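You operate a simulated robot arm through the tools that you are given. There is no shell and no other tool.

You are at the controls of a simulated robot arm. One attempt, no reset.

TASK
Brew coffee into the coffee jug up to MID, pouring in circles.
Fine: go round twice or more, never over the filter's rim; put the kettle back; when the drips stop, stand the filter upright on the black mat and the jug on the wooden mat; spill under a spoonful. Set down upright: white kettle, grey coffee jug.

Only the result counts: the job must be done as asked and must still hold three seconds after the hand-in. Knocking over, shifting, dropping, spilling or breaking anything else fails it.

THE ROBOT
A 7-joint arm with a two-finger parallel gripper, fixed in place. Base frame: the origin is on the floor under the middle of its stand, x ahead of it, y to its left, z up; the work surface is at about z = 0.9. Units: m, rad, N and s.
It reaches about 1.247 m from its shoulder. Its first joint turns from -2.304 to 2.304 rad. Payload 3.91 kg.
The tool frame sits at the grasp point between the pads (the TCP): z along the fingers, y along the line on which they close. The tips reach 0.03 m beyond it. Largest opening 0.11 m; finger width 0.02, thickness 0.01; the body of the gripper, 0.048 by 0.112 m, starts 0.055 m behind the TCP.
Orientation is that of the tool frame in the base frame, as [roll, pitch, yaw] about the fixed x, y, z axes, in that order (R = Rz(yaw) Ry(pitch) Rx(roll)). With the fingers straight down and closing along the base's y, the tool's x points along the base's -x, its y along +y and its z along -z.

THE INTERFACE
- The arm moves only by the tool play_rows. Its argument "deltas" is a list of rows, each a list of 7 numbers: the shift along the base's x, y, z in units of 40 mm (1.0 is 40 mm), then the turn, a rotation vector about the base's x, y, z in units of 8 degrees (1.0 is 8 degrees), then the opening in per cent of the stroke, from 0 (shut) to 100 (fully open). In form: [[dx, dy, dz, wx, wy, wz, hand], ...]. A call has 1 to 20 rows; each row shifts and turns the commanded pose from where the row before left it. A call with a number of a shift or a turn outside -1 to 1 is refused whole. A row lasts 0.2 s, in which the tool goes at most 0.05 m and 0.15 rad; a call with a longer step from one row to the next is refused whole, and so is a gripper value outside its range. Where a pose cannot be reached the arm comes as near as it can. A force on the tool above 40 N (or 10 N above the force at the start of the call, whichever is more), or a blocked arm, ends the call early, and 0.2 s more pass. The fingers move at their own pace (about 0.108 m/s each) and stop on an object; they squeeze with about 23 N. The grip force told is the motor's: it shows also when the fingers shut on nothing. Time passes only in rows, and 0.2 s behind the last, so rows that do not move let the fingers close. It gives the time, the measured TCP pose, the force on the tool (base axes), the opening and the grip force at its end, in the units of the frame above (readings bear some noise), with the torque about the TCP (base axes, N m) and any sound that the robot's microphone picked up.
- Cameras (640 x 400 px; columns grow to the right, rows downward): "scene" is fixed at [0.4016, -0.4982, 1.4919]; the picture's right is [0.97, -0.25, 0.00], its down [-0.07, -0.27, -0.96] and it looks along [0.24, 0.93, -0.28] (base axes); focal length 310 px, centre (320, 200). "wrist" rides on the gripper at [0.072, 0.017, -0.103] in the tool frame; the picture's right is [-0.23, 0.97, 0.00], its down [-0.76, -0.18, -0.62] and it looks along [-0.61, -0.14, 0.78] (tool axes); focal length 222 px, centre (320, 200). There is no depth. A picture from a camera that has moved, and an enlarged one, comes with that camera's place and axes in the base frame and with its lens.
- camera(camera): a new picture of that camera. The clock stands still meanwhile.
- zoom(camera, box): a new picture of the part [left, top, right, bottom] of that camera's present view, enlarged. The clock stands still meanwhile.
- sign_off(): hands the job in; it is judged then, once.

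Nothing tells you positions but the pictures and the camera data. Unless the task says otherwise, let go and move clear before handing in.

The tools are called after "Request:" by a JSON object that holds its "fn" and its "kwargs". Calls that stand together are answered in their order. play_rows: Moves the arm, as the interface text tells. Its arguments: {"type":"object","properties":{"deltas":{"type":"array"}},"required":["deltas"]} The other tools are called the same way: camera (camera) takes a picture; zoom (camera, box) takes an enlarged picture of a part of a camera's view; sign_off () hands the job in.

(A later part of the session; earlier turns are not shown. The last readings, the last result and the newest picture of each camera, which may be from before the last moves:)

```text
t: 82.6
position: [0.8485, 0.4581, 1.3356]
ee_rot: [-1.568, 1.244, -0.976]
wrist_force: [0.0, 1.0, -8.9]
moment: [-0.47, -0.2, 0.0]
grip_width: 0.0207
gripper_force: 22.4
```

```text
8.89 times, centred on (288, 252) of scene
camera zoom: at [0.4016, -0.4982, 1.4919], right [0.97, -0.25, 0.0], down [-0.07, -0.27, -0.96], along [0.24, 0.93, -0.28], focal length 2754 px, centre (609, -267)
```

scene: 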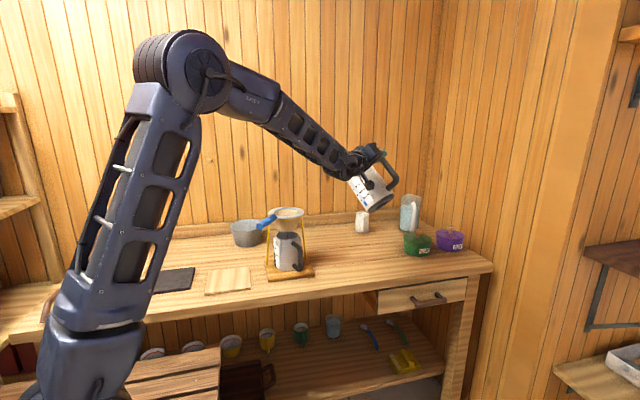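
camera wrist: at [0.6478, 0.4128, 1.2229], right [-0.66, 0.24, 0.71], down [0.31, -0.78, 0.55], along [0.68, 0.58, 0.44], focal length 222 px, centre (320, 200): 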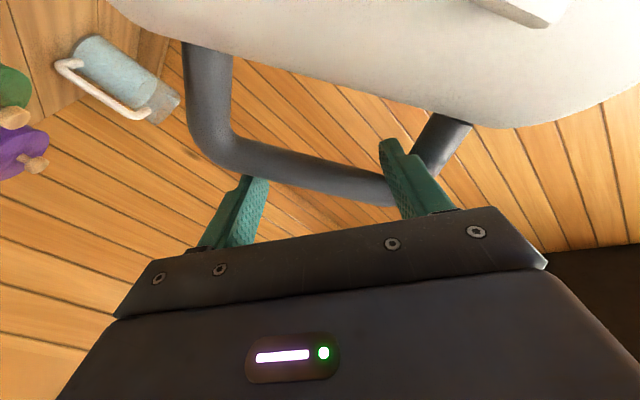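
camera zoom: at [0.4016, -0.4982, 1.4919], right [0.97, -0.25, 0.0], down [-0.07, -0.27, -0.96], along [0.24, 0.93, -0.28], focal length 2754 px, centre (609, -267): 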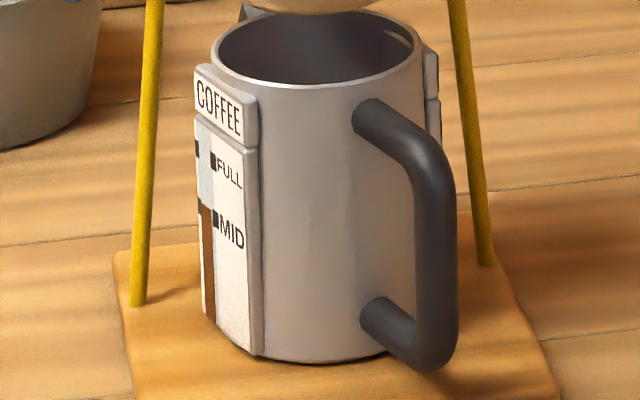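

Dripping has stopped right at MID. The kettle is at ~19° with no slip; rolling the remaining 19° back to upright.

Request:
{"fn": "play_rows", "kwargs": {"deltas": [[0, 0, 0, 0.326, 0.2175, 0, 0], [0, 0, 0, 0.326, 0.2175, 0, 0], [0, 0, 0, 0.326, 0.2175, 0, 0], [0, 0, 0, 0.326, 0.2175, 0, 0], [0, 0, 0, 0.326, 0.2175, 0, 0], [0, 0, 0, 0.326, 0.2175, 0, 0], [0, 0, 0, 0, 0, 0, 0]]}}

Request:
{"fn": "zoom", "kwargs": {"camera": "scene", "box": [330, 130, 400, 210]}}

Request:
{"fn": "zoom", "kwargs": {"camera": "wrist", "box": [160, 0, 500, 230]}}

```text
t: 84.2
position: [0.849, 0.4582, 1.3359]
ee_rot: [0.942, 1.567, 1.534]
wrist_force: [0.0, 0.1, -8.3]
moment: [-0.68, -0.34, 0.0]
grip_width: 0.0219
gripper_force: 23.7
```

```text
5.00 times, centred on (365, 170) of scene
camera zoom: at [0.4016, -0.4982, 1.4919], right [0.97, -0.25, 0.0], down [-0.07, -0.27, -0.96], along [0.24, 0.93, -0.28], focal length 1549 px, centre (95, 350)
```

zoom: 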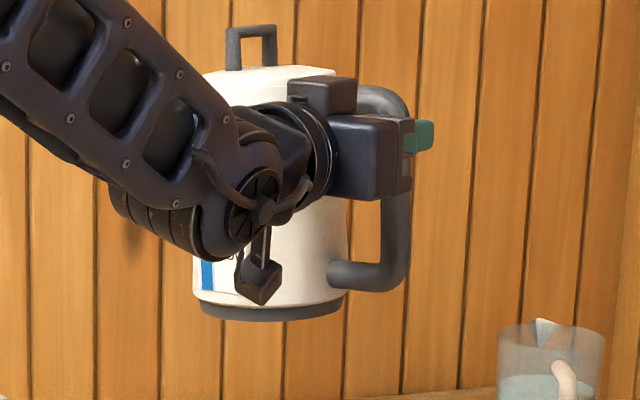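

```text
1.74 times, centred on (330, 115) of wrist
camera zoom: at [0.7536, 0.4145, 1.2636], right [-0.54, 0.81, 0.23], down [-0.42, -0.5, 0.76], along [0.73, 0.32, 0.61], focal length 386 px, centre (303, 348)
```

zoom: 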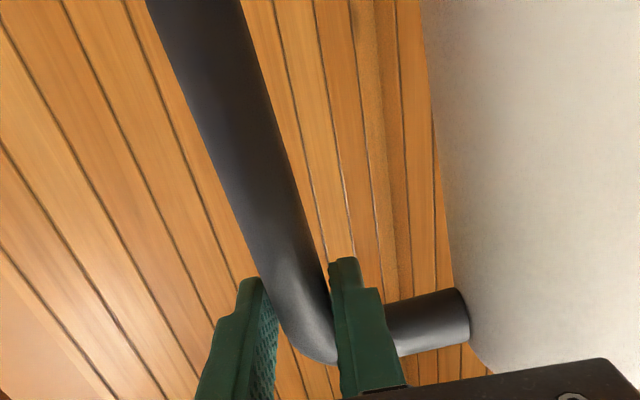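

A slight ~4° lean appeared (grip width 0.0219); I'll counter-roll 3.5° and lower toward the table, then check.

Request:
{"fn": "play_rows", "kwargs": {"deltas": [[0, 0, -0.2, 0.183, 0.122, 0, 0], [0, 0, -0.4, 0.183, 0.122, 0, 0], [0, 0, -0.5, 0, 0, 0, 0], [0, 0, -0.5, 0, 0, 0, 0], [0, 0, -0.5, 0, 0, 0, 0], [0, 0, -0.5, 0, 0, 0, 0], [0, 0, -0.5, 0, 0, 0, 0], [0, 0, -0.5, 0, 0, 0, 0], [0, 0, -0.5, 0, 0, 0, 0], [0, 0, -0.5, 0, 0, 0, 0], [0, 0, -0.5, 0, 0, 0, 0], [0, 0, -0.5, 0, 0, 0, 0], [0, 0, -0.5, 0, 0, 0, 0], [0, 0, -0.4, 0, 0, 0, 0], [0, 0, -0.2, 0, 0, 0, 0], [0, 0, 0, 0, 0, 0, 0]]}}

Request:
{"fn": "zoom", "kwargs": {"camera": "scene", "box": [320, 190, 400, 280]}}

Request:
{"fn": "camera", "kwargs": {"camera": "scene"}}

Request:
{"fn": "camera", "kwargs": {"camera": "wrist"}}

```text
t: 87.6
position: [0.8484, 0.4584, 1.0648]
ee_rot: [1.538, 1.509, 2.131]
wrist_force: [0.0, 0.3, -7.6]
moment: [-0.64, -0.26, -0.01]
grip_width: 0.0219
gripper_force: 23.3
```

```text
4.44 times, centred on (360, 235) of scene
camera zoom: at [0.4016, -0.4982, 1.4919], right [0.97, -0.25, 0.0], down [-0.07, -0.27, -0.96], along [0.24, 0.93, -0.28], focal length 1377 px, centre (142, 44)
```

zoom: 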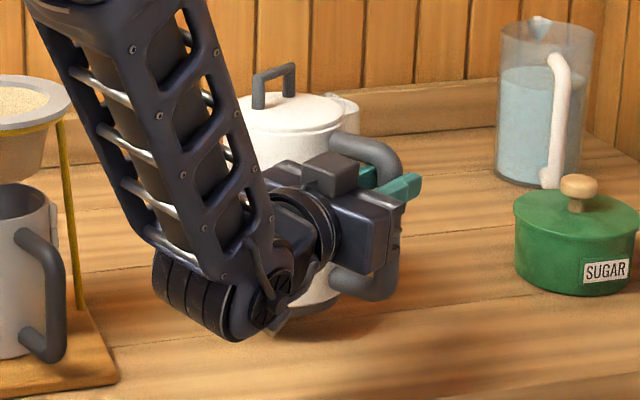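

```text
taken
```

scene: 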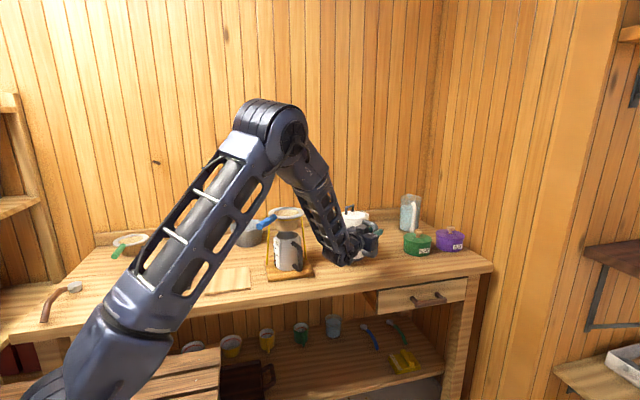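

```text
taken
camera wrist: at [0.7503, 0.4193, 0.9945], right [-0.53, 0.79, 0.29], down [-0.39, -0.54, 0.75], along [0.75, 0.29, 0.6], focal length 222 px, centre (320, 200)
```

wrist: 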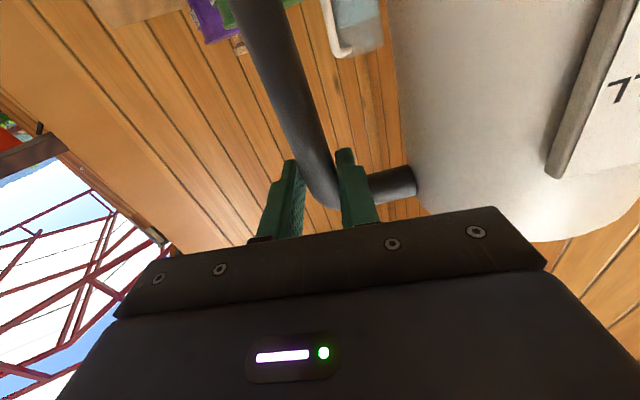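

Kettle is upright, hovering ~3 cm above its spot. Lowering gently until contact.

Request:
{"fn": "play_rows", "kwargs": {"deltas": [[0, 0, -0.2, 0, 0, 0, 0], [0, 0, -0.2, 0, 0, 0, 0], [0, 0, -0.15, 0, 0, 0, 0], [0, 0, -0.1, 0, 0, 0, 0], [0, 0, 0, 0, 0, 0, 0]]}}

Request:
{"fn": "zoom", "kwargs": {"camera": "scene", "box": [320, 190, 400, 280]}}

```text
t: 88.8
position: [0.8501, 0.4578, 1.0402]
ee_rot: [1.541, 1.508, 2.133]
wrist_force: [0.9, -0.1, -8.2]
moment: [-0.7, -0.3, 0.01]
grip_width: 0.022
gripper_force: 22.9
```

```text
4.44 times, centred on (360, 235) of scene
camera zoom: at [0.4016, -0.4982, 1.4919], right [0.97, -0.25, 0.0], down [-0.07, -0.27, -0.96], along [0.24, 0.93, -0.28], focal length 1377 px, centre (142, 44)
```

zoom: 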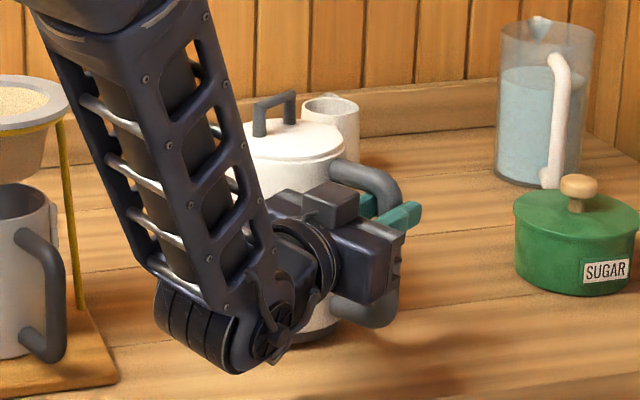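

Request:
{"fn": "play_rows", "kwargs": {"deltas": [[0, 0, -0.06, 0, 0, 0, 0], [0, 0, -0.06, 0, 0, 0, 0], [0, 0, -0.06, 0, 0, 0, 0], [0, 0, 0, 0, 0, 0, 0]]}}

```text
t: 89.8
position: [0.8484, 0.4575, 1.0344]
ee_rot: [1.542, 1.507, 2.133]
wrist_force: [0.8, -0.5, -8.0]
moment: [-0.59, -0.25, -0.06]
grip_width: 0.0222
gripper_force: 23.0
```

Request:
{"fn": "play_rows", "kwargs": {"deltas": [[0, 0, -0.05, 0, 0, 0, 0], [0, 0, -0.05, 0, 0, 0, 0], [0, 0, 0, 0, 0, 0, 0]]}}

Request:
{"fn": "zoom", "kwargs": {"camera": "scene", "box": [330, 200, 390, 280]}}

```text
t: 90.6
position: [0.8501, 0.4572, 1.0309]
ee_rot: [1.502, 1.508, 2.093]
wrist_force: [1.7, -3.1, 6.6]
moment: [-0.24, -0.29, -0.04]
grip_width: 0.0215
gripper_force: 22.3
```

```text
5.00 times, centred on (360, 240) of scene
camera zoom: at [0.4016, -0.4982, 1.4919], right [0.97, -0.25, 0.0], down [-0.07, -0.27, -0.96], along [0.24, 0.93, -0.28], focal length 1549 px, centre (120, 0)
```

zoom: 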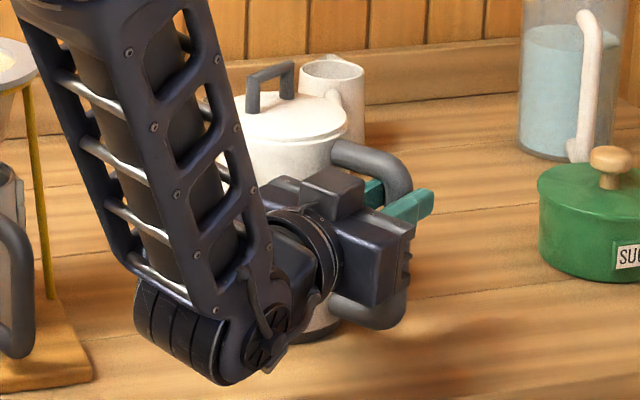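

The kettle is on the table (force now upward). Releasing carefully.

Request:
{"fn": "play_rows", "kwargs": {"deltas": [[0, 0, 0, 0, 0, 0, 24], [0, 0, 0, 0, 0, 0, 30], [0, 0, 0, 0, 0, 0, 38], [0, 0, 0, 0, 0, 0, 42], [0, 0, 0, 0, 0, 0, 42]]}}

Request:
{"fn": "camera", "kwargs": {"camera": "wrist"}}

Request:
{"fn": "zoom", "kwargs": {"camera": "scene", "box": [330, 200, 390, 280]}}

```text
t: 91.8
position: [0.8492, 0.4575, 1.0296]
ee_rot: [1.535, 1.509, 2.128]
wrist_force: [-0.7, 0.4, -0.1]
moment: [-0.02, 0.01, -0.01]
grip_width: 0.0461
gripper_force: 0.1
```

```text
taken
camera wrist: at [0.7514, 0.4181, 0.959], right [-0.53, 0.79, 0.29], down [-0.39, -0.54, 0.75], along [0.75, 0.29, 0.6], focal length 222 px, centre (320, 200)
```

wrist: 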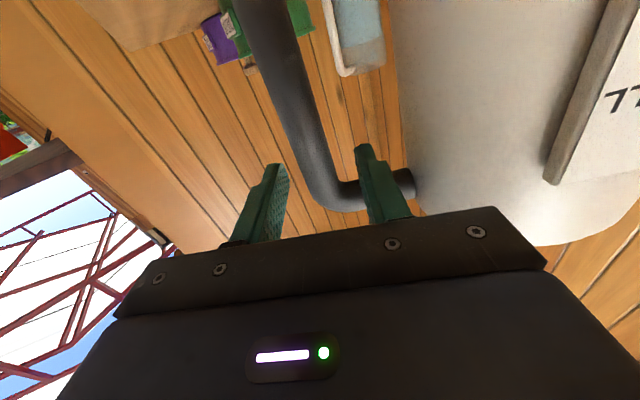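

```text
5.00 times, centred on (360, 240) of scene
camera zoom: at [0.4016, -0.4982, 1.4919], right [0.97, -0.25, 0.0], down [-0.07, -0.27, -0.96], along [0.24, 0.93, -0.28], focal length 1549 px, centre (120, 0)
```

zoom: 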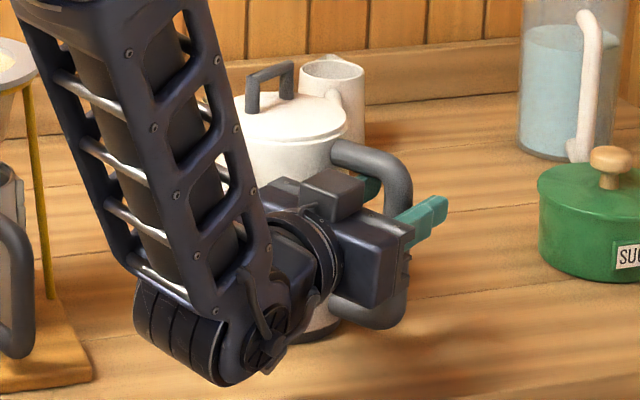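

Released with zero force; the kettle stands. Backing straight out along the finger direction.

Request:
{"fn": "play_rows", "kwargs": {"deltas": [[0, 0, -0.06, 0, 0, 0, 42], [-0.25, -0.168, 0, 0, 0, 0, 42], [-0.498, -0.335, 0, 0, 0, 0, 42], [-0.498, -0.335, 0, 0, 0, 0, 42], [-0.498, -0.335, 0, 0, 0, 0, 42], [-0.498, -0.335, 0, 0, 0, 0, 42], [-0.498, -0.335, 0, 0, 0, 0, 42], [-0.498, -0.335, 0, 0, 0, 0, 42], [0, 0, 0, 0, 0, 0, 42]]}}

Request:
{"fn": "camera", "kwargs": {"camera": "scene"}}

Request:
{"fn": "zoom", "kwargs": {"camera": "scene", "box": [325, 205, 389, 275]}}

```text
t: 93.8
position: [0.7191, 0.3703, 1.0276]
ee_rot: [1.537, 1.51, 2.13]
wrist_force: [-0.4, -0.7, -0.3]
moment: [-0.01, 0.01, 0.0]
grip_width: 0.0463
gripper_force: 0.1
```

```text
taken
```

scene: 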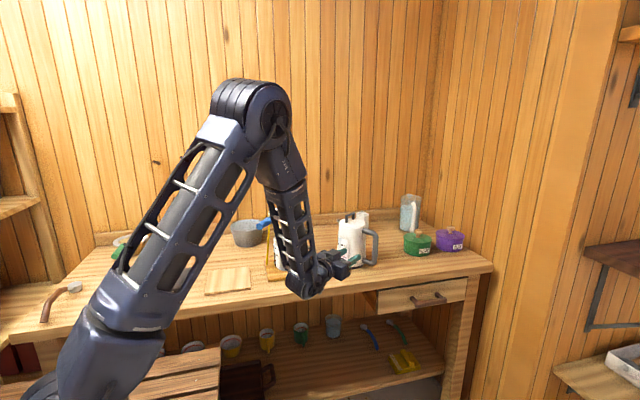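

```text
5.71 times, centred on (357, 240) of scene
camera zoom: at [0.4016, -0.4982, 1.4919], right [0.97, -0.25, 0.0], down [-0.07, -0.27, -0.96], along [0.24, 0.93, -0.28], focal length 1770 px, centre (109, -29)
```

zoom: 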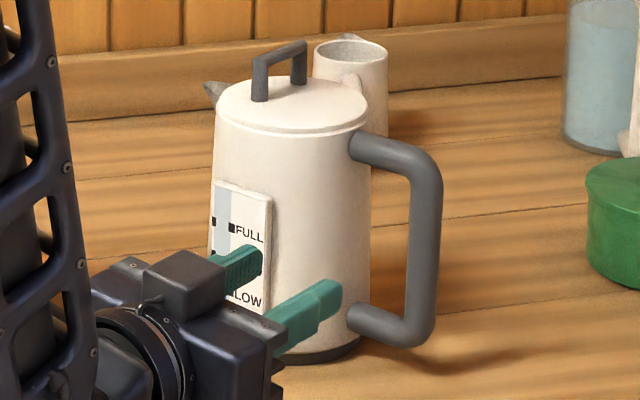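

The kettle is back upright at its original spot. Next is the filter: I'll raise the hand, roll it so the fingers open vertically, and turn it toward the blue handle (axis az ≈ 53°, z ≈ 1.146).

Request:
{"fn": "play_rows", "kwargs": {"deltas": [[-0.2, -0.1, 0.7, 0, 0, 0, 42], [-0.2, -0.1, 0.8, 0, 0, 0, 42], [-0.2, -0.1, 0.8, 0, 0, 0, 50], [0, 0, 0.8, 0.815, 0.545, 0, 60], [0, 0, 0.8, 0.815, 0.545, 0, 60], [0, 0, 0.8, 0.815, 0.545, 0, 60], [0, 0, 0.8, 0.815, 0.545, 0, 60], [0, 0, 0.8, 0.815, 0.545, 0, 60], [0, 0, 0.3, 0.815, 0.545, 0, 60], [0, 0, 0, 0.815, 0.545, 0, 60], [0, 0, 0, 0.815, 0.545, 0, 60], [0, 0, 0, 0.815, 0.545, 0, 60], [0, 0, 0, 0.815, 0.545, 0, 60], [0, 0, 0, 0.815, 0.545, 0, 60], [0, 0, 0, 0, 0, 0, 60]]}}

Request:
{"fn": "camera", "kwargs": {"camera": "scene"}}

Request:
{"fn": "zoom", "kwargs": {"camera": "scene", "box": [250, 190, 390, 285]}}

```text
t: 97.0
position: [0.6957, 0.3586, 1.292]
ee_rot: [1.569, 0.001, 2.159]
wrist_force: [0.7, -0.3, -0.1]
moment: [0.0, 0.03, 0.0]
grip_width: 0.0661
gripper_force: 0.1
```

```text
taken
```

scene: 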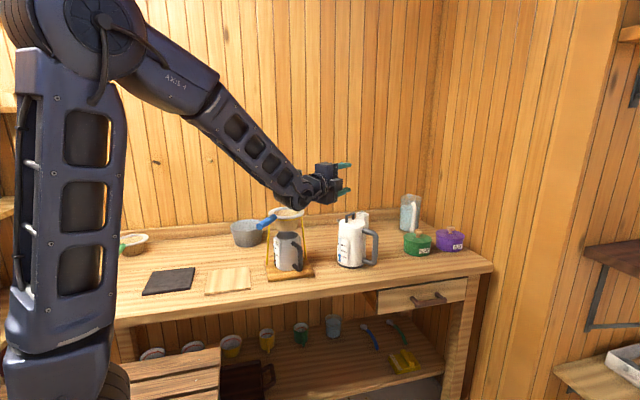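

```text
4.21 times, centred on (320, 238) of scene
camera zoom: at [0.4016, -0.4982, 1.4919], right [0.97, -0.25, 0.0], down [-0.07, -0.27, -0.96], along [0.24, 0.93, -0.28], focal length 1304 px, centre (320, 42)
```

zoom: 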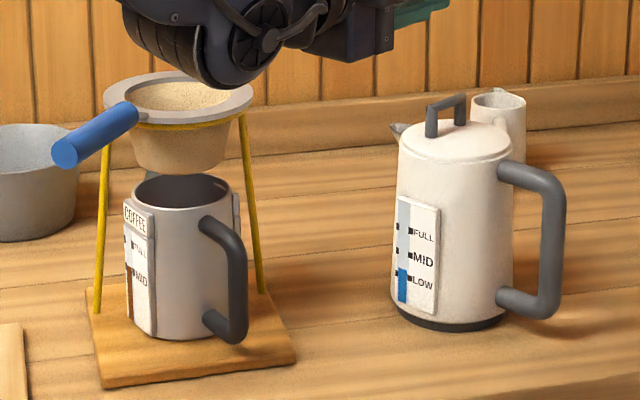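

Kettle and jug look right (jug at MID). Moving the hand to a standby behind the blue handle, still above it, to check reach.

Request:
{"fn": "play_rows", "kwargs": {"deltas": [[-0.7, 0, 0, 0, 0, 0.2, 60], [-0.9, 0, 0, 0, 0, 0.3, 60], [-0.9, 0, 0, 0, 0, 0.3, 60], [-0.9, 0.05, 0, 0, 0, 0.3, 60], [-0.9, 0.05, 0, 0, 0, 0.3, 60], [-0.9, 0.05, 0, 0, 0, 0.3, 60], [-0.9, 0.05, 0, 0, 0, 0.3, 60], [-0.7, 0.05, 0, 0, 0, 0.39, 60], [-0.3, 0.05, 0, 0, 0, 0, 60], [0, 0, 0, 0, 0, 0, 60]]}}

Request:
{"fn": "camera", "kwargs": {"camera": "scene"}}

Request:
{"fn": "camera", "kwargs": {"camera": "wrist"}}

```text
t: 99.2
position: [0.412, 0.3704, 1.2915]
ee_rot: [1.568, 0.002, 2.494]
wrist_force: [0.0, -0.2, -0.3]
moment: [0.0, 0.0, -0.02]
grip_width: 0.0658
gripper_force: 0.0
```

```text
taken
```

scene: 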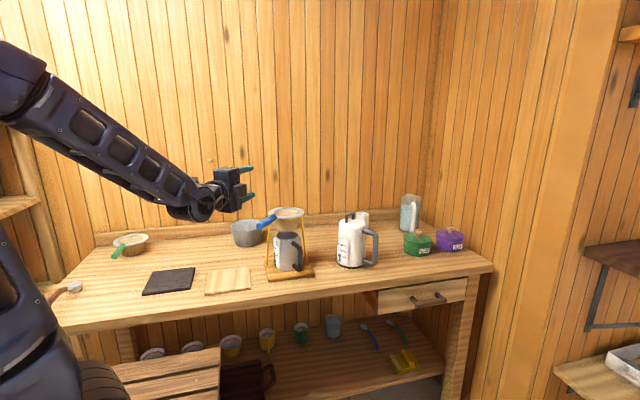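

```text
taken
camera wrist: at [0.2925, 0.3317, 1.3089], right [0.18, -0.14, 0.97], down [0.23, -0.96, -0.18], along [0.96, 0.26, -0.14], focal length 222 px, centre (320, 200)
```

wrist: 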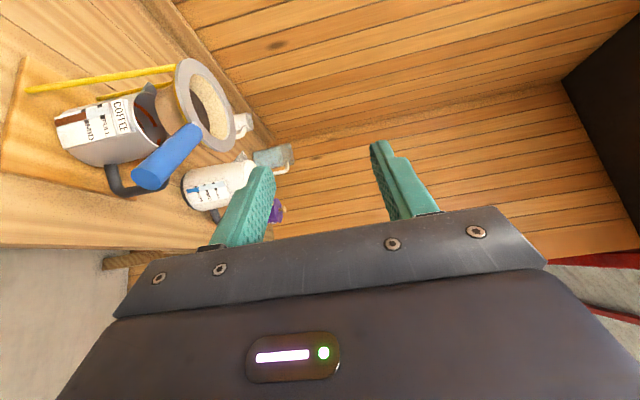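

Request:
{"fn": "zoom", "kwargs": {"camera": "wrist", "box": [100, 40, 280, 220]}}

Request:
{"fn": "zoom", "kwargs": {"camera": "scene", "box": [250, 195, 310, 245]}}

```text
2.22 times, centred on (190, 130) of wrist
camera zoom: at [0.2925, 0.3317, 1.3089], right [0.18, -0.14, 0.97], down [0.23, -0.96, -0.18], along [0.96, 0.26, -0.14], focal length 494 px, centre (609, 356)
```

zoom: 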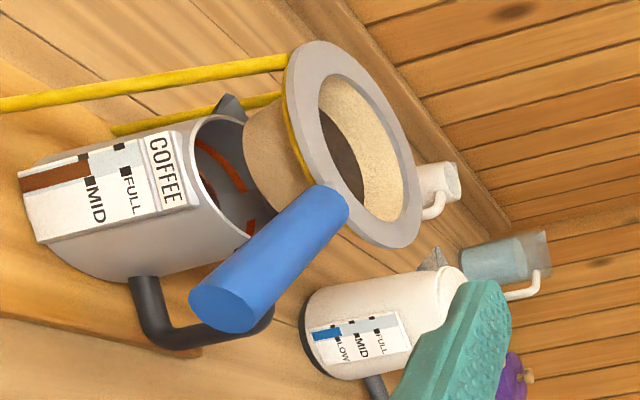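

```text
8.00 times, centred on (280, 220) of scene
camera zoom: at [0.4016, -0.4982, 1.4919], right [0.97, -0.25, 0.0], down [-0.07, -0.27, -0.96], along [0.24, 0.93, -0.28], focal length 2478 px, centre (640, 40)
```

zoom: 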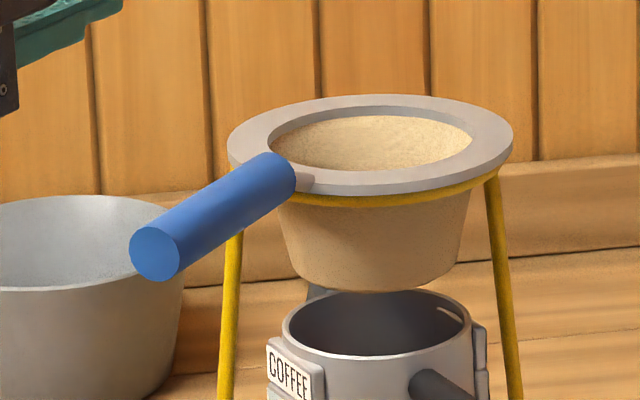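

I triangulated the blue handle: horizontal at z ≈ 1.140, from tip (0.445, 0.421) to (0.504, 0.503). I'll descend in line behind its tip and verify.

Request:
{"fn": "play_rows", "kwargs": {"deltas": [[0.015, 0.135, -0.7, 0, 0, 0.175, 60], [0, 0, -0.8, 0, 0, 0, 60], [0, 0, -0.8, 0, 0, 0, 60], [0, 0, -0.8, 0, 0, 0, 60], [0, 0, -0.7, 0, 0, 0, 60], [0, 0, 0, 0, 0, 0, 60]]}}

Request:
{"fn": "camera", "kwargs": {"camera": "wrist"}}

Request:
{"fn": "zoom", "kwargs": {"camera": "scene", "box": [200, 180, 320, 280]}}

```text
t: 100.6
position: [0.4315, 0.4138, 1.1585]
ee_rot: [1.568, 0.002, 2.514]
wrist_force: [-0.2, -0.4, 0.3]
moment: [-0.02, 0.01, 0.0]
grip_width: 0.0657
gripper_force: 0.1
out of reach, approached as far as the arm can: row 2, 3, 4, 5
```

```text
taken
camera wrist: at [0.3123, 0.3731, 1.1755], right [0.18, -0.13, 0.97], down [0.25, -0.95, -0.18], along [0.95, 0.28, -0.14], focal length 222 px, centre (320, 200)
```

wrist: 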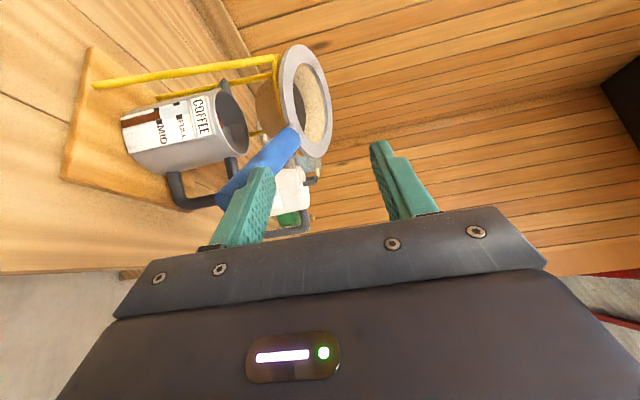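

```text
4.00 times, centred on (260, 230) of scene
camera zoom: at [0.4016, -0.4982, 1.4919], right [0.97, -0.25, 0.0], down [-0.07, -0.27, -0.96], along [0.24, 0.93, -0.28], focal length 1239 px, centre (560, 80)
```

zoom: 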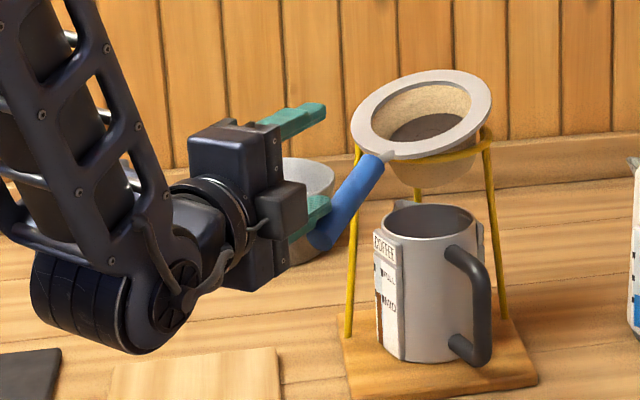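

The arm could not reach that pose and its lower finger has pressed the blue handle down, tipping the filter in its ring. I'll back up gently so the filter settles level again.

Request:
{"fn": "play_rows", "kwargs": {"deltas": [[0, 0, 0.25, 0, 0, 0, 60], [0, 0, 0.25, 0, 0, 0, 60], [0, 0, 0.25, 0, 0, 0, 60]]}}

Request:
{"fn": "zoom", "kwargs": {"camera": "scene", "box": [200, 180, 320, 280]}}

```text
t: 101.4
position: [0.4306, 0.4129, 1.1895]
ee_rot: [1.569, 0.003, 2.518]
wrist_force: [-0.7, 0.5, 0.4]
moment: [0.02, -0.03, -0.04]
grip_width: 0.0658
gripper_force: 0.0
```

```text
4.00 times, centred on (260, 230) of scene
camera zoom: at [0.4016, -0.4982, 1.4919], right [0.97, -0.25, 0.0], down [-0.07, -0.27, -0.96], along [0.24, 0.93, -0.28], focal length 1239 px, centre (560, 80)
```

zoom: 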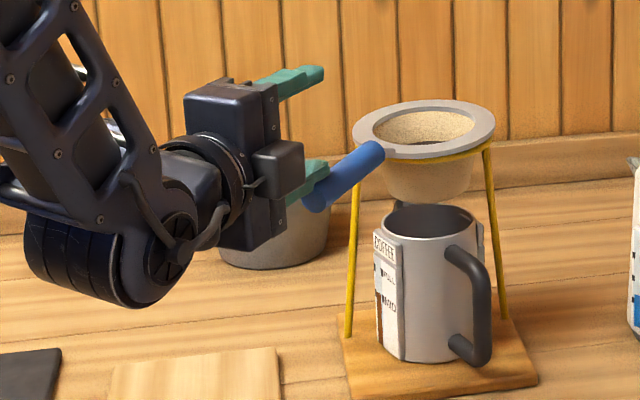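

Request:
{"fn": "play_rows", "kwargs": {"deltas": [[0, 0, 0.15, 0, 0, 0, 60], [0, 0, 0.15, 0, 0, 0, 60], [0, 0, 0.15, 0, 0, 0, 60], [0, 0, 0.15, 0, 0, 0, 60], [0, 0, 0.15, 0, 0, 0, 60], [0, 0, 0, 0, 0, 0, 60]]}}

Request:
{"fn": "zoom", "kwargs": {"camera": "scene", "box": [200, 180, 320, 280]}}

Request:
{"fn": "zoom", "kwargs": {"camera": "wrist", "box": [60, 20, 340, 220]}}

```text
t: 102.8
position: [0.4308, 0.4144, 1.2199]
ee_rot: [1.571, 0.003, 2.516]
wrist_force: [0.1, -0.3, -0.7]
moment: [0.0, 0.0, 0.01]
grip_width: 0.066
gripper_force: 0.1
```

```text
4.00 times, centred on (260, 230) of scene
camera zoom: at [0.4016, -0.4982, 1.4919], right [0.97, -0.25, 0.0], down [-0.07, -0.27, -0.96], along [0.24, 0.93, -0.28], focal length 1239 px, centre (560, 80)
```

zoom: 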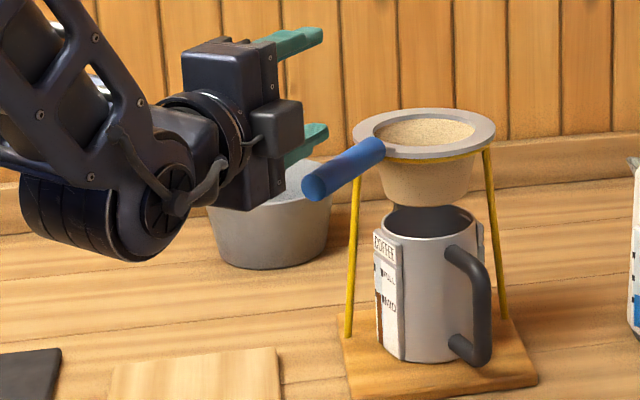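

```text
2.00 times, centred on (200, 120) of wrist
camera zoom: at [0.3132, 0.373, 1.2361], right [0.18, -0.13, 0.97], down [0.25, -0.95, -0.18], along [0.95, 0.28, -0.14], focal length 444 px, centre (560, 360)
```

zoom: 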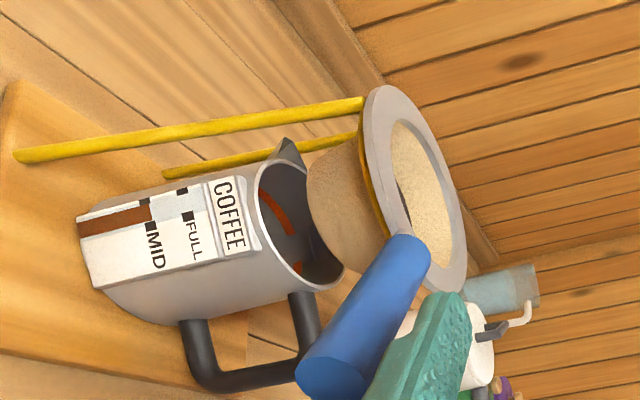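

The filter has settled back level, with nothing spilled. Since the arm can't get behind the handle, I'll instead come alongside it: raise, move to its right side, descend, then slide sideways so the handle enters between the upper and lower fingers.

Request:
{"fn": "play_rows", "kwargs": {"deltas": [[0, 0, 0.5, 0, 0, 0, 60], [0, 0, 0.6, 0, 0, 0, 60], [0.6, 0, 0, 0, 0, 0, 60], [0.6, 0, 0, 0, 0, 0, 60], [0.6, 0, 0, 0, 0, 0, 60], [0.6, 0.03, 0, 0, 0, 0, 60], [0, 0, 0, 0, 0, 0, 60]]}}

Request:
{"fn": "zoom", "kwargs": {"camera": "scene", "box": [200, 160, 340, 280]}}

Request:
{"fn": "camera", "kwargs": {"camera": "wrist"}}

```text
t: 104.4
position: [0.5276, 0.4166, 1.2623]
ee_rot: [1.568, 0.002, 2.517]
wrist_force: [0.8, -0.8, -0.1]
moment: [0.0, 0.04, -0.02]
grip_width: 0.0658
gripper_force: 0.0
```

```text
3.33 times, centred on (270, 220) of scene
camera zoom: at [0.4016, -0.4982, 1.4919], right [0.97, -0.25, 0.0], down [-0.07, -0.27, -0.96], along [0.24, 0.93, -0.28], focal length 1033 px, centre (487, 133)
```

zoom: 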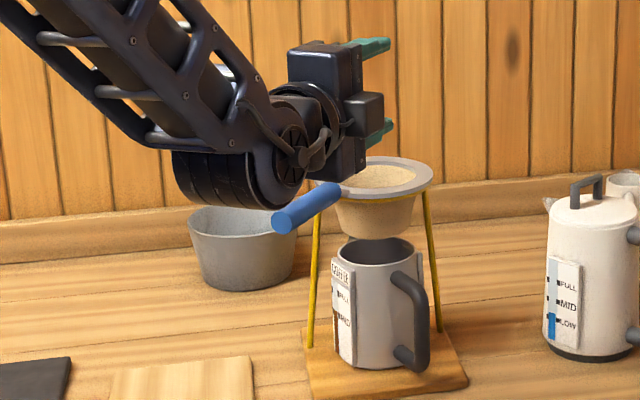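

```text
taken
camera wrist: at [0.4084, 0.3757, 1.2795], right [0.18, -0.13, 0.97], down [0.25, -0.95, -0.18], along [0.95, 0.28, -0.14], focal length 222 px, centre (320, 200)
```

wrist: 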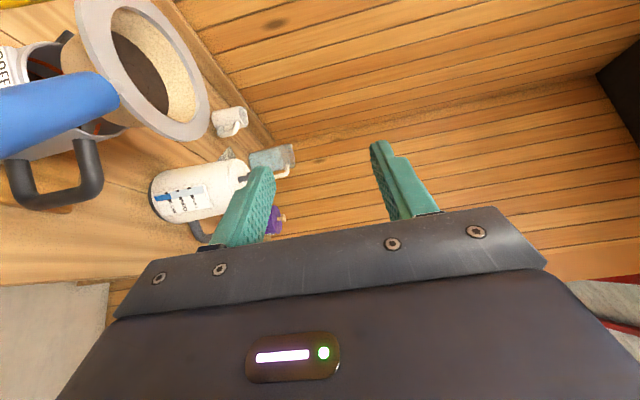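

Request:
{"fn": "play_rows", "kwargs": {"deltas": [[0, 0, -0.6, 0, 0, 0, 60], [0, 0, -0.7, 0, 0, 0, 60], [0, 0, -0.6, 0, 0, 0, 60], [0, 0, 0, 0, 0, 0, 60]]}}

Request:
{"fn": "zoom", "kwargs": {"camera": "scene", "box": [200, 160, 340, 280]}}

Request:
{"fn": "camera", "kwargs": {"camera": "wrist"}}

```text
t: 105.4
position: [0.5288, 0.4168, 1.1859]
ee_rot: [1.57, 0.002, 2.514]
wrist_force: [0.3, 0.3, -0.5]
moment: [-0.03, -0.02, 0.03]
grip_width: 0.0658
gripper_force: 0.0
```

```text
3.33 times, centred on (270, 220) of scene
camera zoom: at [0.4016, -0.4982, 1.4919], right [0.97, -0.25, 0.0], down [-0.07, -0.27, -0.96], along [0.24, 0.93, -0.28], focal length 1033 px, centre (487, 133)
```

zoom: 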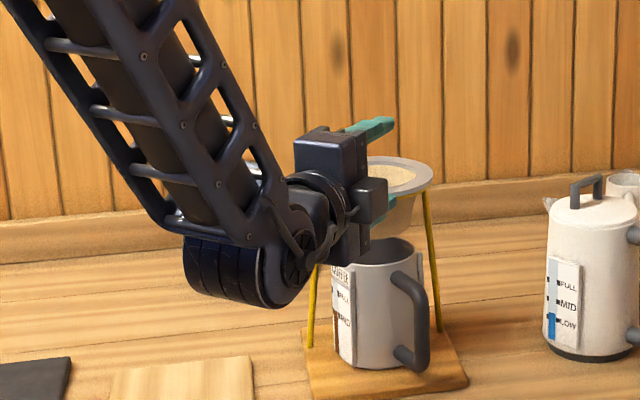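

```text
taken
camera wrist: at [0.4098, 0.3757, 1.2027], right [0.18, -0.13, 0.97], down [0.25, -0.95, -0.18], along [0.95, 0.28, -0.14], focal length 222 px, centre (320, 200)
```

wrist: 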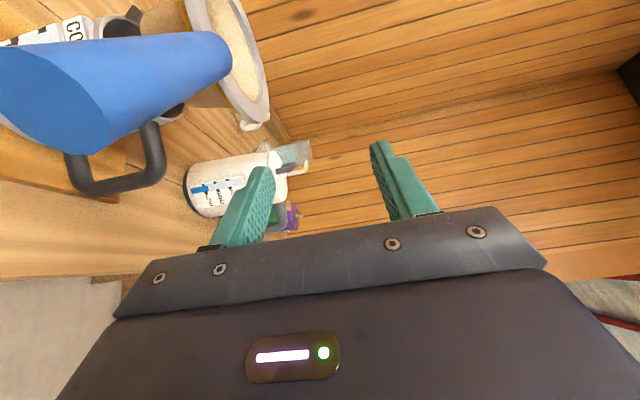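

Request:
{"fn": "play_rows", "kwargs": {"deltas": [[0, 0, -0.58, 0, 0, 0, 60], [0, 0, -0.58, 0, 0, 0, 60], [0, 0, 0, 0, 0, 0, 60]]}}

Request:
{"fn": "camera", "kwargs": {"camera": "wrist"}}

Request:
{"fn": "zoom", "kwargs": {"camera": "scene", "box": [200, 160, 340, 280]}}

```text
t: 106.2
position: [0.5293, 0.4158, 1.1406]
ee_rot: [1.569, 0.002, 2.517]
wrist_force: [0.3, -0.1, 0.0]
moment: [0.03, -0.01, -0.02]
grip_width: 0.066
gripper_force: 0.0
```

```text
taken
camera wrist: at [0.4102, 0.3746, 1.1567], right [0.18, -0.13, 0.97], down [0.25, -0.95, -0.18], along [0.95, 0.28, -0.14], focal length 222 px, centre (320, 200)
```

wrist: 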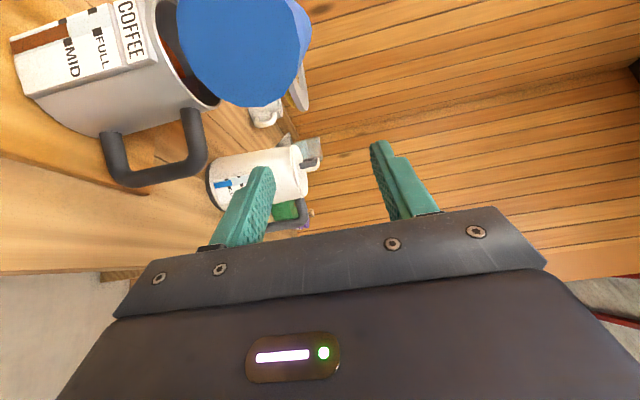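

```text
3.33 times, centred on (270, 220) of scene
camera zoom: at [0.4016, -0.4982, 1.4919], right [0.97, -0.25, 0.0], down [-0.07, -0.27, -0.96], along [0.24, 0.93, -0.28], focal length 1033 px, centre (487, 133)
```

zoom: 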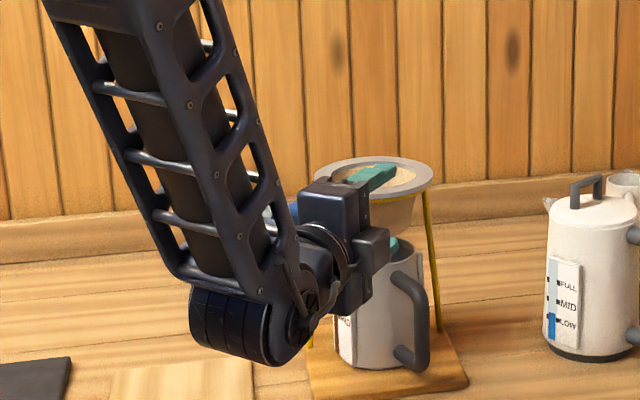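

The handle axis is exactly 72 mm to the left of the finger axis at z ≈ 1.139. Sliding sideways so it enters between the fingers.

Request:
{"fn": "play_rows", "kwargs": {"deltas": [[-0.3, 0.216, -0.02, 0, 0, 0, 60], [-0.365, 0.263, -0.02, 0, 0, 0, 60], [-0.365, 0.263, 0, 0, 0, 0, 60], [0, 0, 0, 0, 0, 0, 60]]}}

Request:
{"fn": "camera", "kwargs": {"camera": "wrist"}}

Request:
{"fn": "zoom", "kwargs": {"camera": "scene", "box": [220, 170, 330, 270]}}

```text
t: 107.2
position: [0.4874, 0.445, 1.1406]
ee_rot: [1.569, 0.002, 2.518]
wrist_force: [0.0, 0.0, -1.1]
moment: [0.01, 0.0, 0.01]
grip_width: 0.066
gripper_force: 0.2
```

```text
taken
camera wrist: at [0.3683, 0.4041, 1.1571], right [0.18, -0.13, 0.97], down [0.25, -0.95, -0.18], along [0.95, 0.28, -0.14], focal length 222 px, centre (320, 200)
```

wrist: 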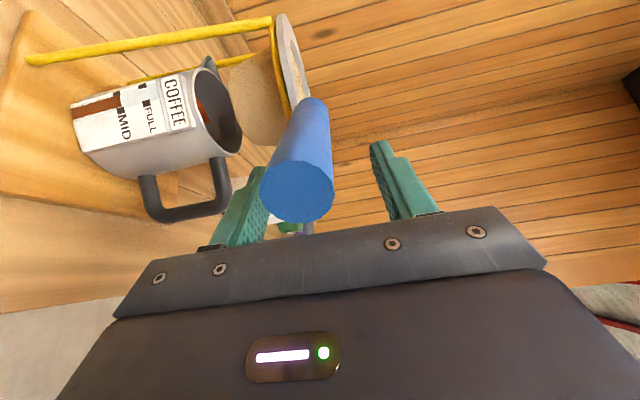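

```text
4.00 times, centred on (275, 220) of scene
camera zoom: at [0.4016, -0.4982, 1.4919], right [0.97, -0.25, 0.0], down [-0.07, -0.27, -0.96], along [0.24, 0.93, -0.28], focal length 1239 px, centre (500, 120)
```

zoom: 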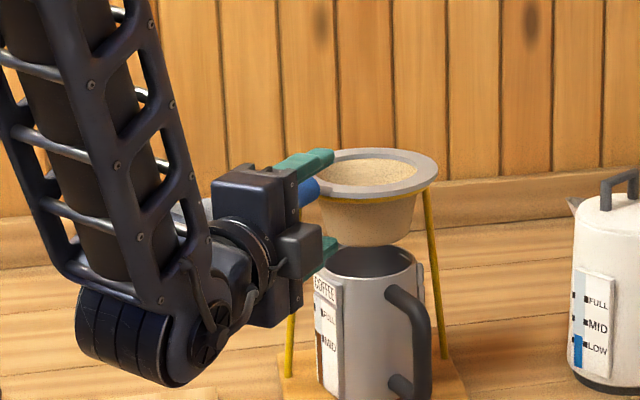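

Request:
{"fn": "play_rows", "kwargs": {"deltas": [[-0.213, 0.154, -0.04, 0, 0, 0, 60], [-0.213, 0.154, -0.02, 0, 0, 0, 60], [0, 0, 0, 0, 0, 0, 60]]}}

Request:
{"fn": "camera", "kwargs": {"camera": "wrist"}}

Request:
{"fn": "zoom", "kwargs": {"camera": "scene", "box": [220, 170, 330, 270]}}

```text
t: 108.0
position: [0.471, 0.4567, 1.1385]
ee_rot: [1.568, 0.002, 2.516]
wrist_force: [0.0, -0.6, 1.3]
moment: [0.01, -0.01, -0.01]
grip_width: 0.066
gripper_force: 0.2
```

```text
taken
camera wrist: at [0.3513, 0.4162, 1.1546], right [0.18, -0.13, 0.97], down [0.25, -0.95, -0.18], along [0.95, 0.28, -0.14], focal length 222 px, centre (320, 200)
```

wrist: 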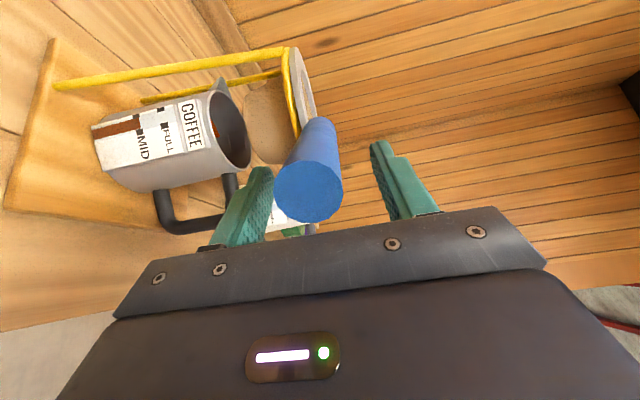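

```text
4.00 times, centred on (275, 220) of scene
camera zoom: at [0.4016, -0.4982, 1.4919], right [0.97, -0.25, 0.0], down [-0.07, -0.27, -0.96], along [0.24, 0.93, -0.28], focal length 1239 px, centre (500, 120)
```

zoom: 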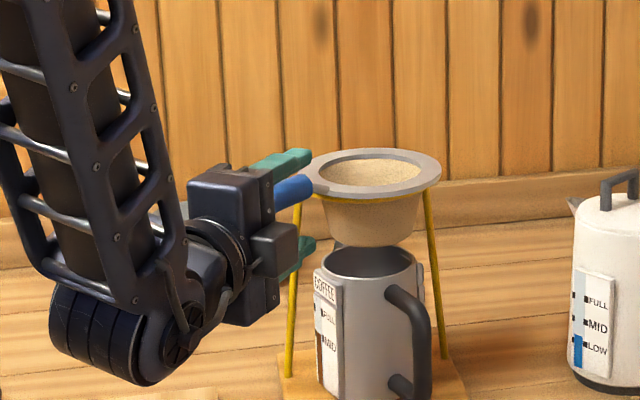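

Request:
{"fn": "play_rows", "kwargs": {"deltas": [[0, 0, -0.09, 0, 0, 0, 60], [0, 0, 0, 0, 0, 0, 45], [0, 0, 0, 0, 0, 0, 30], [0, 0, 0, 0, 0, 0, 15], [0, 0, 0, 0, 0, 0, 0], [0, 0, 0, 0, 0, 0, 0]]}}

Request:
{"fn": "camera", "kwargs": {"camera": "wrist"}}

Request:
{"fn": "zoom", "kwargs": {"camera": "scene", "box": [220, 170, 330, 270]}}

```text
t: 109.4
position: [0.4702, 0.4577, 1.1352]
ee_rot: [1.57, 0.001, 2.516]
wrist_force: [-0.4, -0.4, -0.6]
moment: [0.01, 0.02, 0.01]
grip_width: 0.0
gripper_force: 23.0
```

```text
taken
camera wrist: at [0.3516, 0.4158, 1.1513], right [0.18, -0.13, 0.97], down [0.25, -0.95, -0.18], along [0.95, 0.28, -0.14], focal length 222 px, centre (320, 200)
```

wrist: 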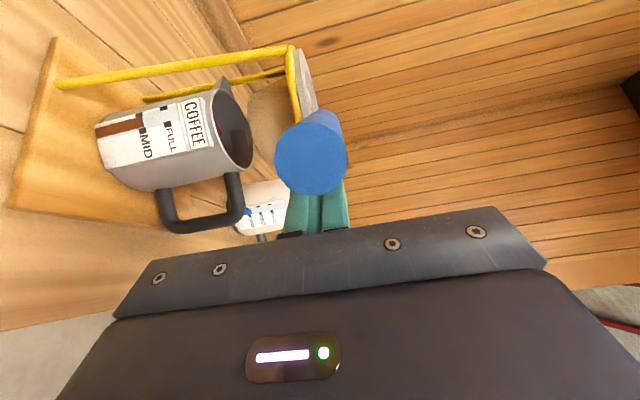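

```text
4.00 times, centred on (275, 220) of scene
camera zoom: at [0.4016, -0.4982, 1.4919], right [0.97, -0.25, 0.0], down [-0.07, -0.27, -0.96], along [0.24, 0.93, -0.28], focal length 1239 px, centre (500, 120)
```

zoom: 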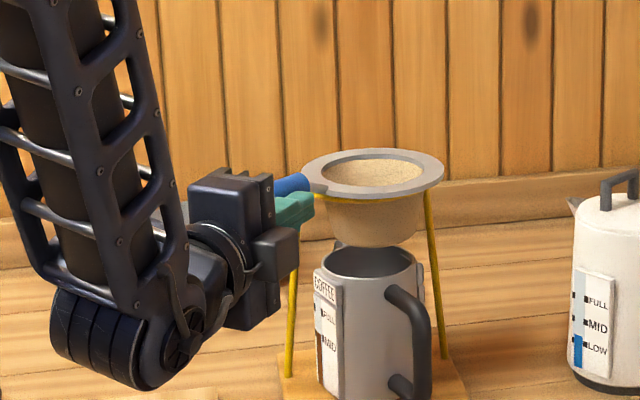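

The handle was nudged sideways by the gripper body (about 13° rotation of the filter in its ring) because its tip sat deeper than I estimated, and the fingers closed on nothing. The filter is still seated; I'll back off to the right, realign to the handle's new direction (~41°) and keep its tip clear of the palm.

Request:
{"fn": "play_rows", "kwargs": {"deltas": [[0.35, -0.256, 0.05, 0, 0, 0, 0], [0.35, -0.256, 0.05, 0, 0, 0, 0], [-0.26, -0.06, 0, 0, 0, -0.8, 0], [-0.26, -0.06, 0, 0, 0, -0.8, 0], [0, 0, 0, 0, 0, 0, 60], [0, 0, 0, 0, 0, 0, 60], [0, 0, 0, 0, 0, 0, 60]]}}

Request:
{"fn": "camera", "kwargs": {"camera": "wrist"}}

Request:
{"fn": "zoom", "kwargs": {"camera": "scene", "box": [220, 170, 330, 270]}}

```text
t: 111.0
position: [0.4777, 0.4323, 1.1383]
ee_rot: [1.57, 0.002, 2.29]
wrist_force: [-0.2, 0.2, 0.0]
moment: [0.03, 0.0, -0.01]
grip_width: 0.0659
gripper_force: 0.1
```

```text
taken
camera wrist: at [0.3519, 0.4188, 1.1547], right [0.15, -0.17, 0.97], down [0.04, -0.98, -0.18], along [0.99, 0.06, -0.14], focal length 222 px, centre (320, 200)
```

wrist: 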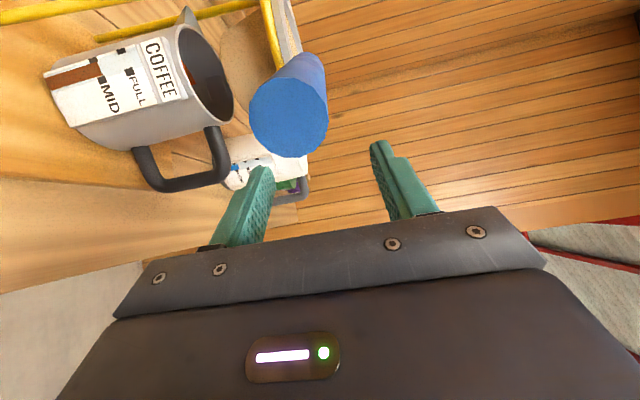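

```text
4.00 times, centred on (275, 220) of scene
camera zoom: at [0.4016, -0.4982, 1.4919], right [0.97, -0.25, 0.0], down [-0.07, -0.27, -0.96], along [0.24, 0.93, -0.28], focal length 1239 px, centre (500, 120)
```

zoom: 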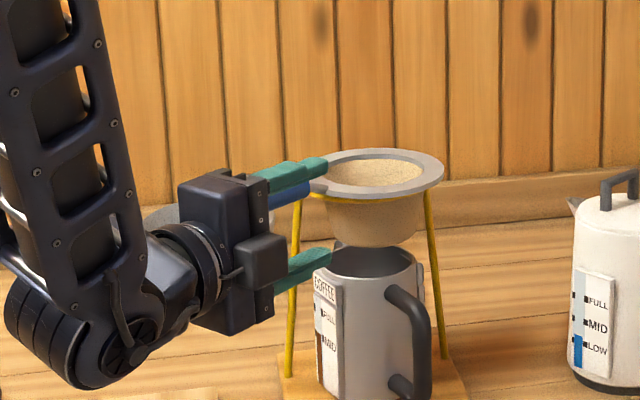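

Request:
{"fn": "zoom", "kwargs": {"camera": "wrist", "box": [220, 20, 400, 200]}}

```text
2.22 times, centred on (310, 110) of wrist
camera zoom: at [0.3519, 0.4188, 1.1547], right [0.15, -0.17, 0.97], down [0.04, -0.98, -0.18], along [0.99, 0.06, -0.14], focal length 494 px, centre (342, 400)
```

zoom: 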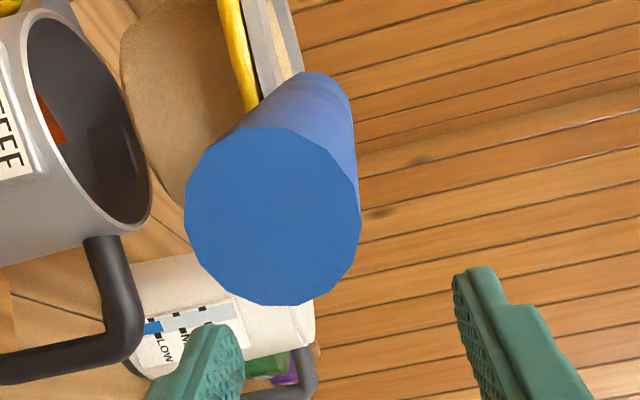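

Aligned now: handle 54 mm to the left, 4 mm above the finger axis, its tip 14 mm clear of the palm. Sliding left.

Request:
{"fn": "play_rows", "kwargs": {"deltas": [[-0.2225, 0.254, 0.03, 0, 0, 0, 60], [-0.2225, 0.254, 0.03, 0, 0, 0, 60], [-0.2225, 0.254, 0.03, 0, 0, 0, 60], [0, 0, 0, 0, 0, 0, 60]]}}

Request:
{"fn": "zoom", "kwargs": {"camera": "wrist", "box": [220, 80, 420, 260]}}

```text
t: 112.0
position: [0.449, 0.4636, 1.1411]
ee_rot: [1.569, 0.002, 2.293]
wrist_force: [0.6, -0.5, -0.4]
moment: [0.02, 0.01, 0.01]
grip_width: 0.066
gripper_force: 0.1
```

```text
2.22 times, centred on (320, 170) of wrist
camera zoom: at [0.3247, 0.4503, 1.1582], right [0.15, -0.17, 0.97], down [0.04, -0.98, -0.18], along [0.99, 0.06, -0.14], focal length 494 px, centre (320, 267)
```

zoom: 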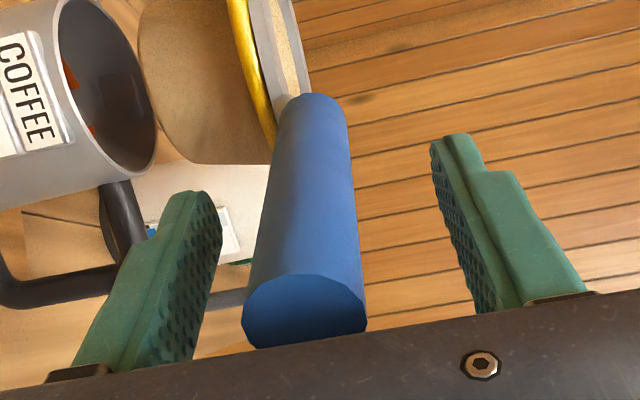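

Request:
{"fn": "play_rows", "kwargs": {"deltas": [[-0.12, 0.135, 0, 0, 0, 0, 60], [-0.1, 0.115, 0, 0, 0, 0, 60], [0, 0, 0, 0, 0, 0, 60]]}}

Request:
{"fn": "zoom", "kwargs": {"camera": "wrist", "box": [220, 80, 420, 260]}}

```text
t: 112.8
position: [0.4414, 0.4738, 1.1422]
ee_rot: [1.569, 0.002, 2.293]
wrist_force: [-0.5, 0.2, 0.9]
moment: [-0.02, 0.04, -0.03]
grip_width: 0.0657
gripper_force: 0.0
```

```text
2.22 times, centred on (320, 170) of wrist
camera zoom: at [0.3163, 0.4599, 1.1575], right [0.15, -0.17, 0.97], down [0.04, -0.98, -0.18], along [0.99, 0.06, -0.14], focal length 494 px, centre (320, 267)
```

zoom: 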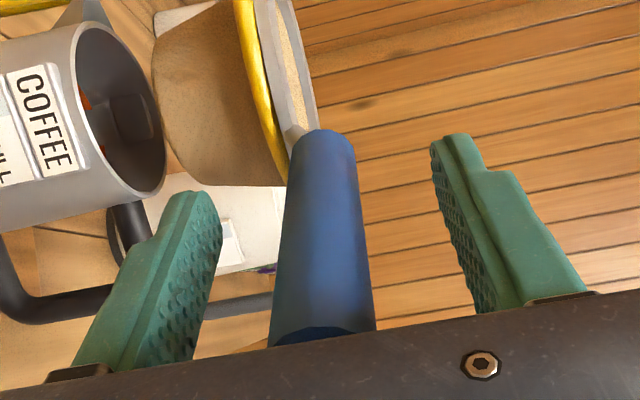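

The handle is centred and parallel between the pads. Closing.

Request:
{"fn": "play_rows", "kwargs": {"deltas": [[0, 0, 0, 0, 0, 0, 40], [0, 0, 0, 0, 0, 0, 25], [0, 0, 0, 0, 0, 0, 10], [0, 0, 0, 0, 0, 0, 0], [0, 0, 0, 0, 0, 0, 0]]}}

Request:
{"fn": "zoom", "kwargs": {"camera": "wrist", "box": [220, 80, 420, 260]}}

Request:
{"fn": "zoom", "kwargs": {"camera": "scene", "box": [220, 170, 330, 270]}}

```text
t: 114.0
position: [0.4416, 0.4738, 1.1405]
ee_rot: [1.568, 0.002, 2.295]
wrist_force: [0.2, -0.3, -0.7]
moment: [-0.02, 0.01, 0.02]
grip_width: 0.0226
gripper_force: 22.9
```

```text
2.22 times, centred on (320, 170) of wrist
camera zoom: at [0.3165, 0.4598, 1.1575], right [0.15, -0.17, 0.97], down [0.04, -0.98, -0.18], along [0.99, 0.06, -0.14], focal length 494 px, centre (320, 267)
```

zoom: 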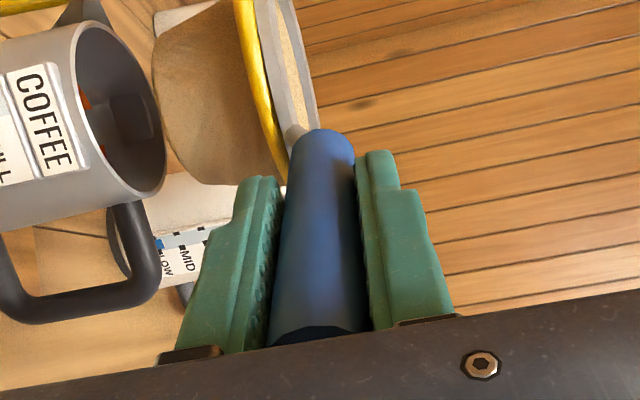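

```text
4.00 times, centred on (275, 220) of scene
camera zoom: at [0.4016, -0.4982, 1.4919], right [0.97, -0.25, 0.0], down [-0.07, -0.27, -0.96], along [0.24, 0.93, -0.28], focal length 1239 px, centre (500, 120)
```

zoom: 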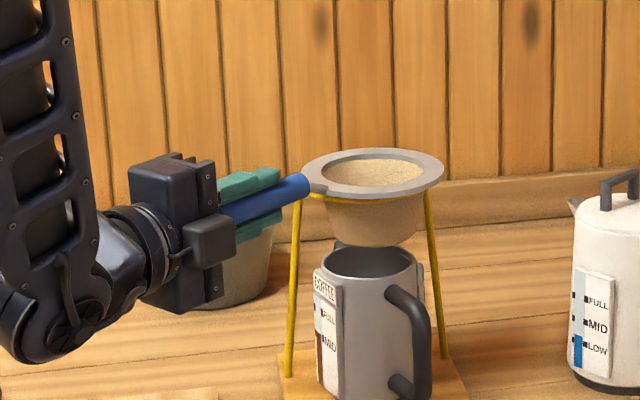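

Gripped firmly (0.0226 m). Lifting the filter straight up out of the ring slowly, checking that it stays level.

Request:
{"fn": "play_rows", "kwargs": {"deltas": [[0, 0, 0.1, 0, 0, 0, 0], [0, 0, 0.2, 0, 0, 0, 0], [0, 0, 0.3, 0, 0, 0, 0], [0, 0, 0.3, 0, 0, 0, 0], [0, 0, 0.3, 0, 0, 0, 0], [0, 0, 0, 0, 0, 0, 0]]}}

Request:
{"fn": "zoom", "kwargs": {"camera": "scene", "box": [220, 160, 330, 270]}}

```text
t: 115.4
position: [0.4419, 0.4738, 1.1898]
ee_rot: [1.57, 0.001, 2.294]
wrist_force: [0.5, 0.4, -1.5]
moment: [-0.11, 0.12, 0.05]
grip_width: 0.0228
gripper_force: 22.9
```

```text
3.64 times, centred on (275, 215) of scene
camera zoom: at [0.4016, -0.4982, 1.4919], right [0.97, -0.25, 0.0], down [-0.07, -0.27, -0.96], along [0.24, 0.93, -0.28], focal length 1127 px, centre (484, 146)
```

zoom: 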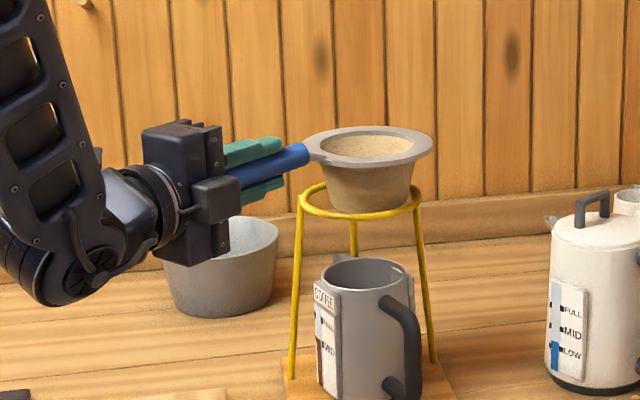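

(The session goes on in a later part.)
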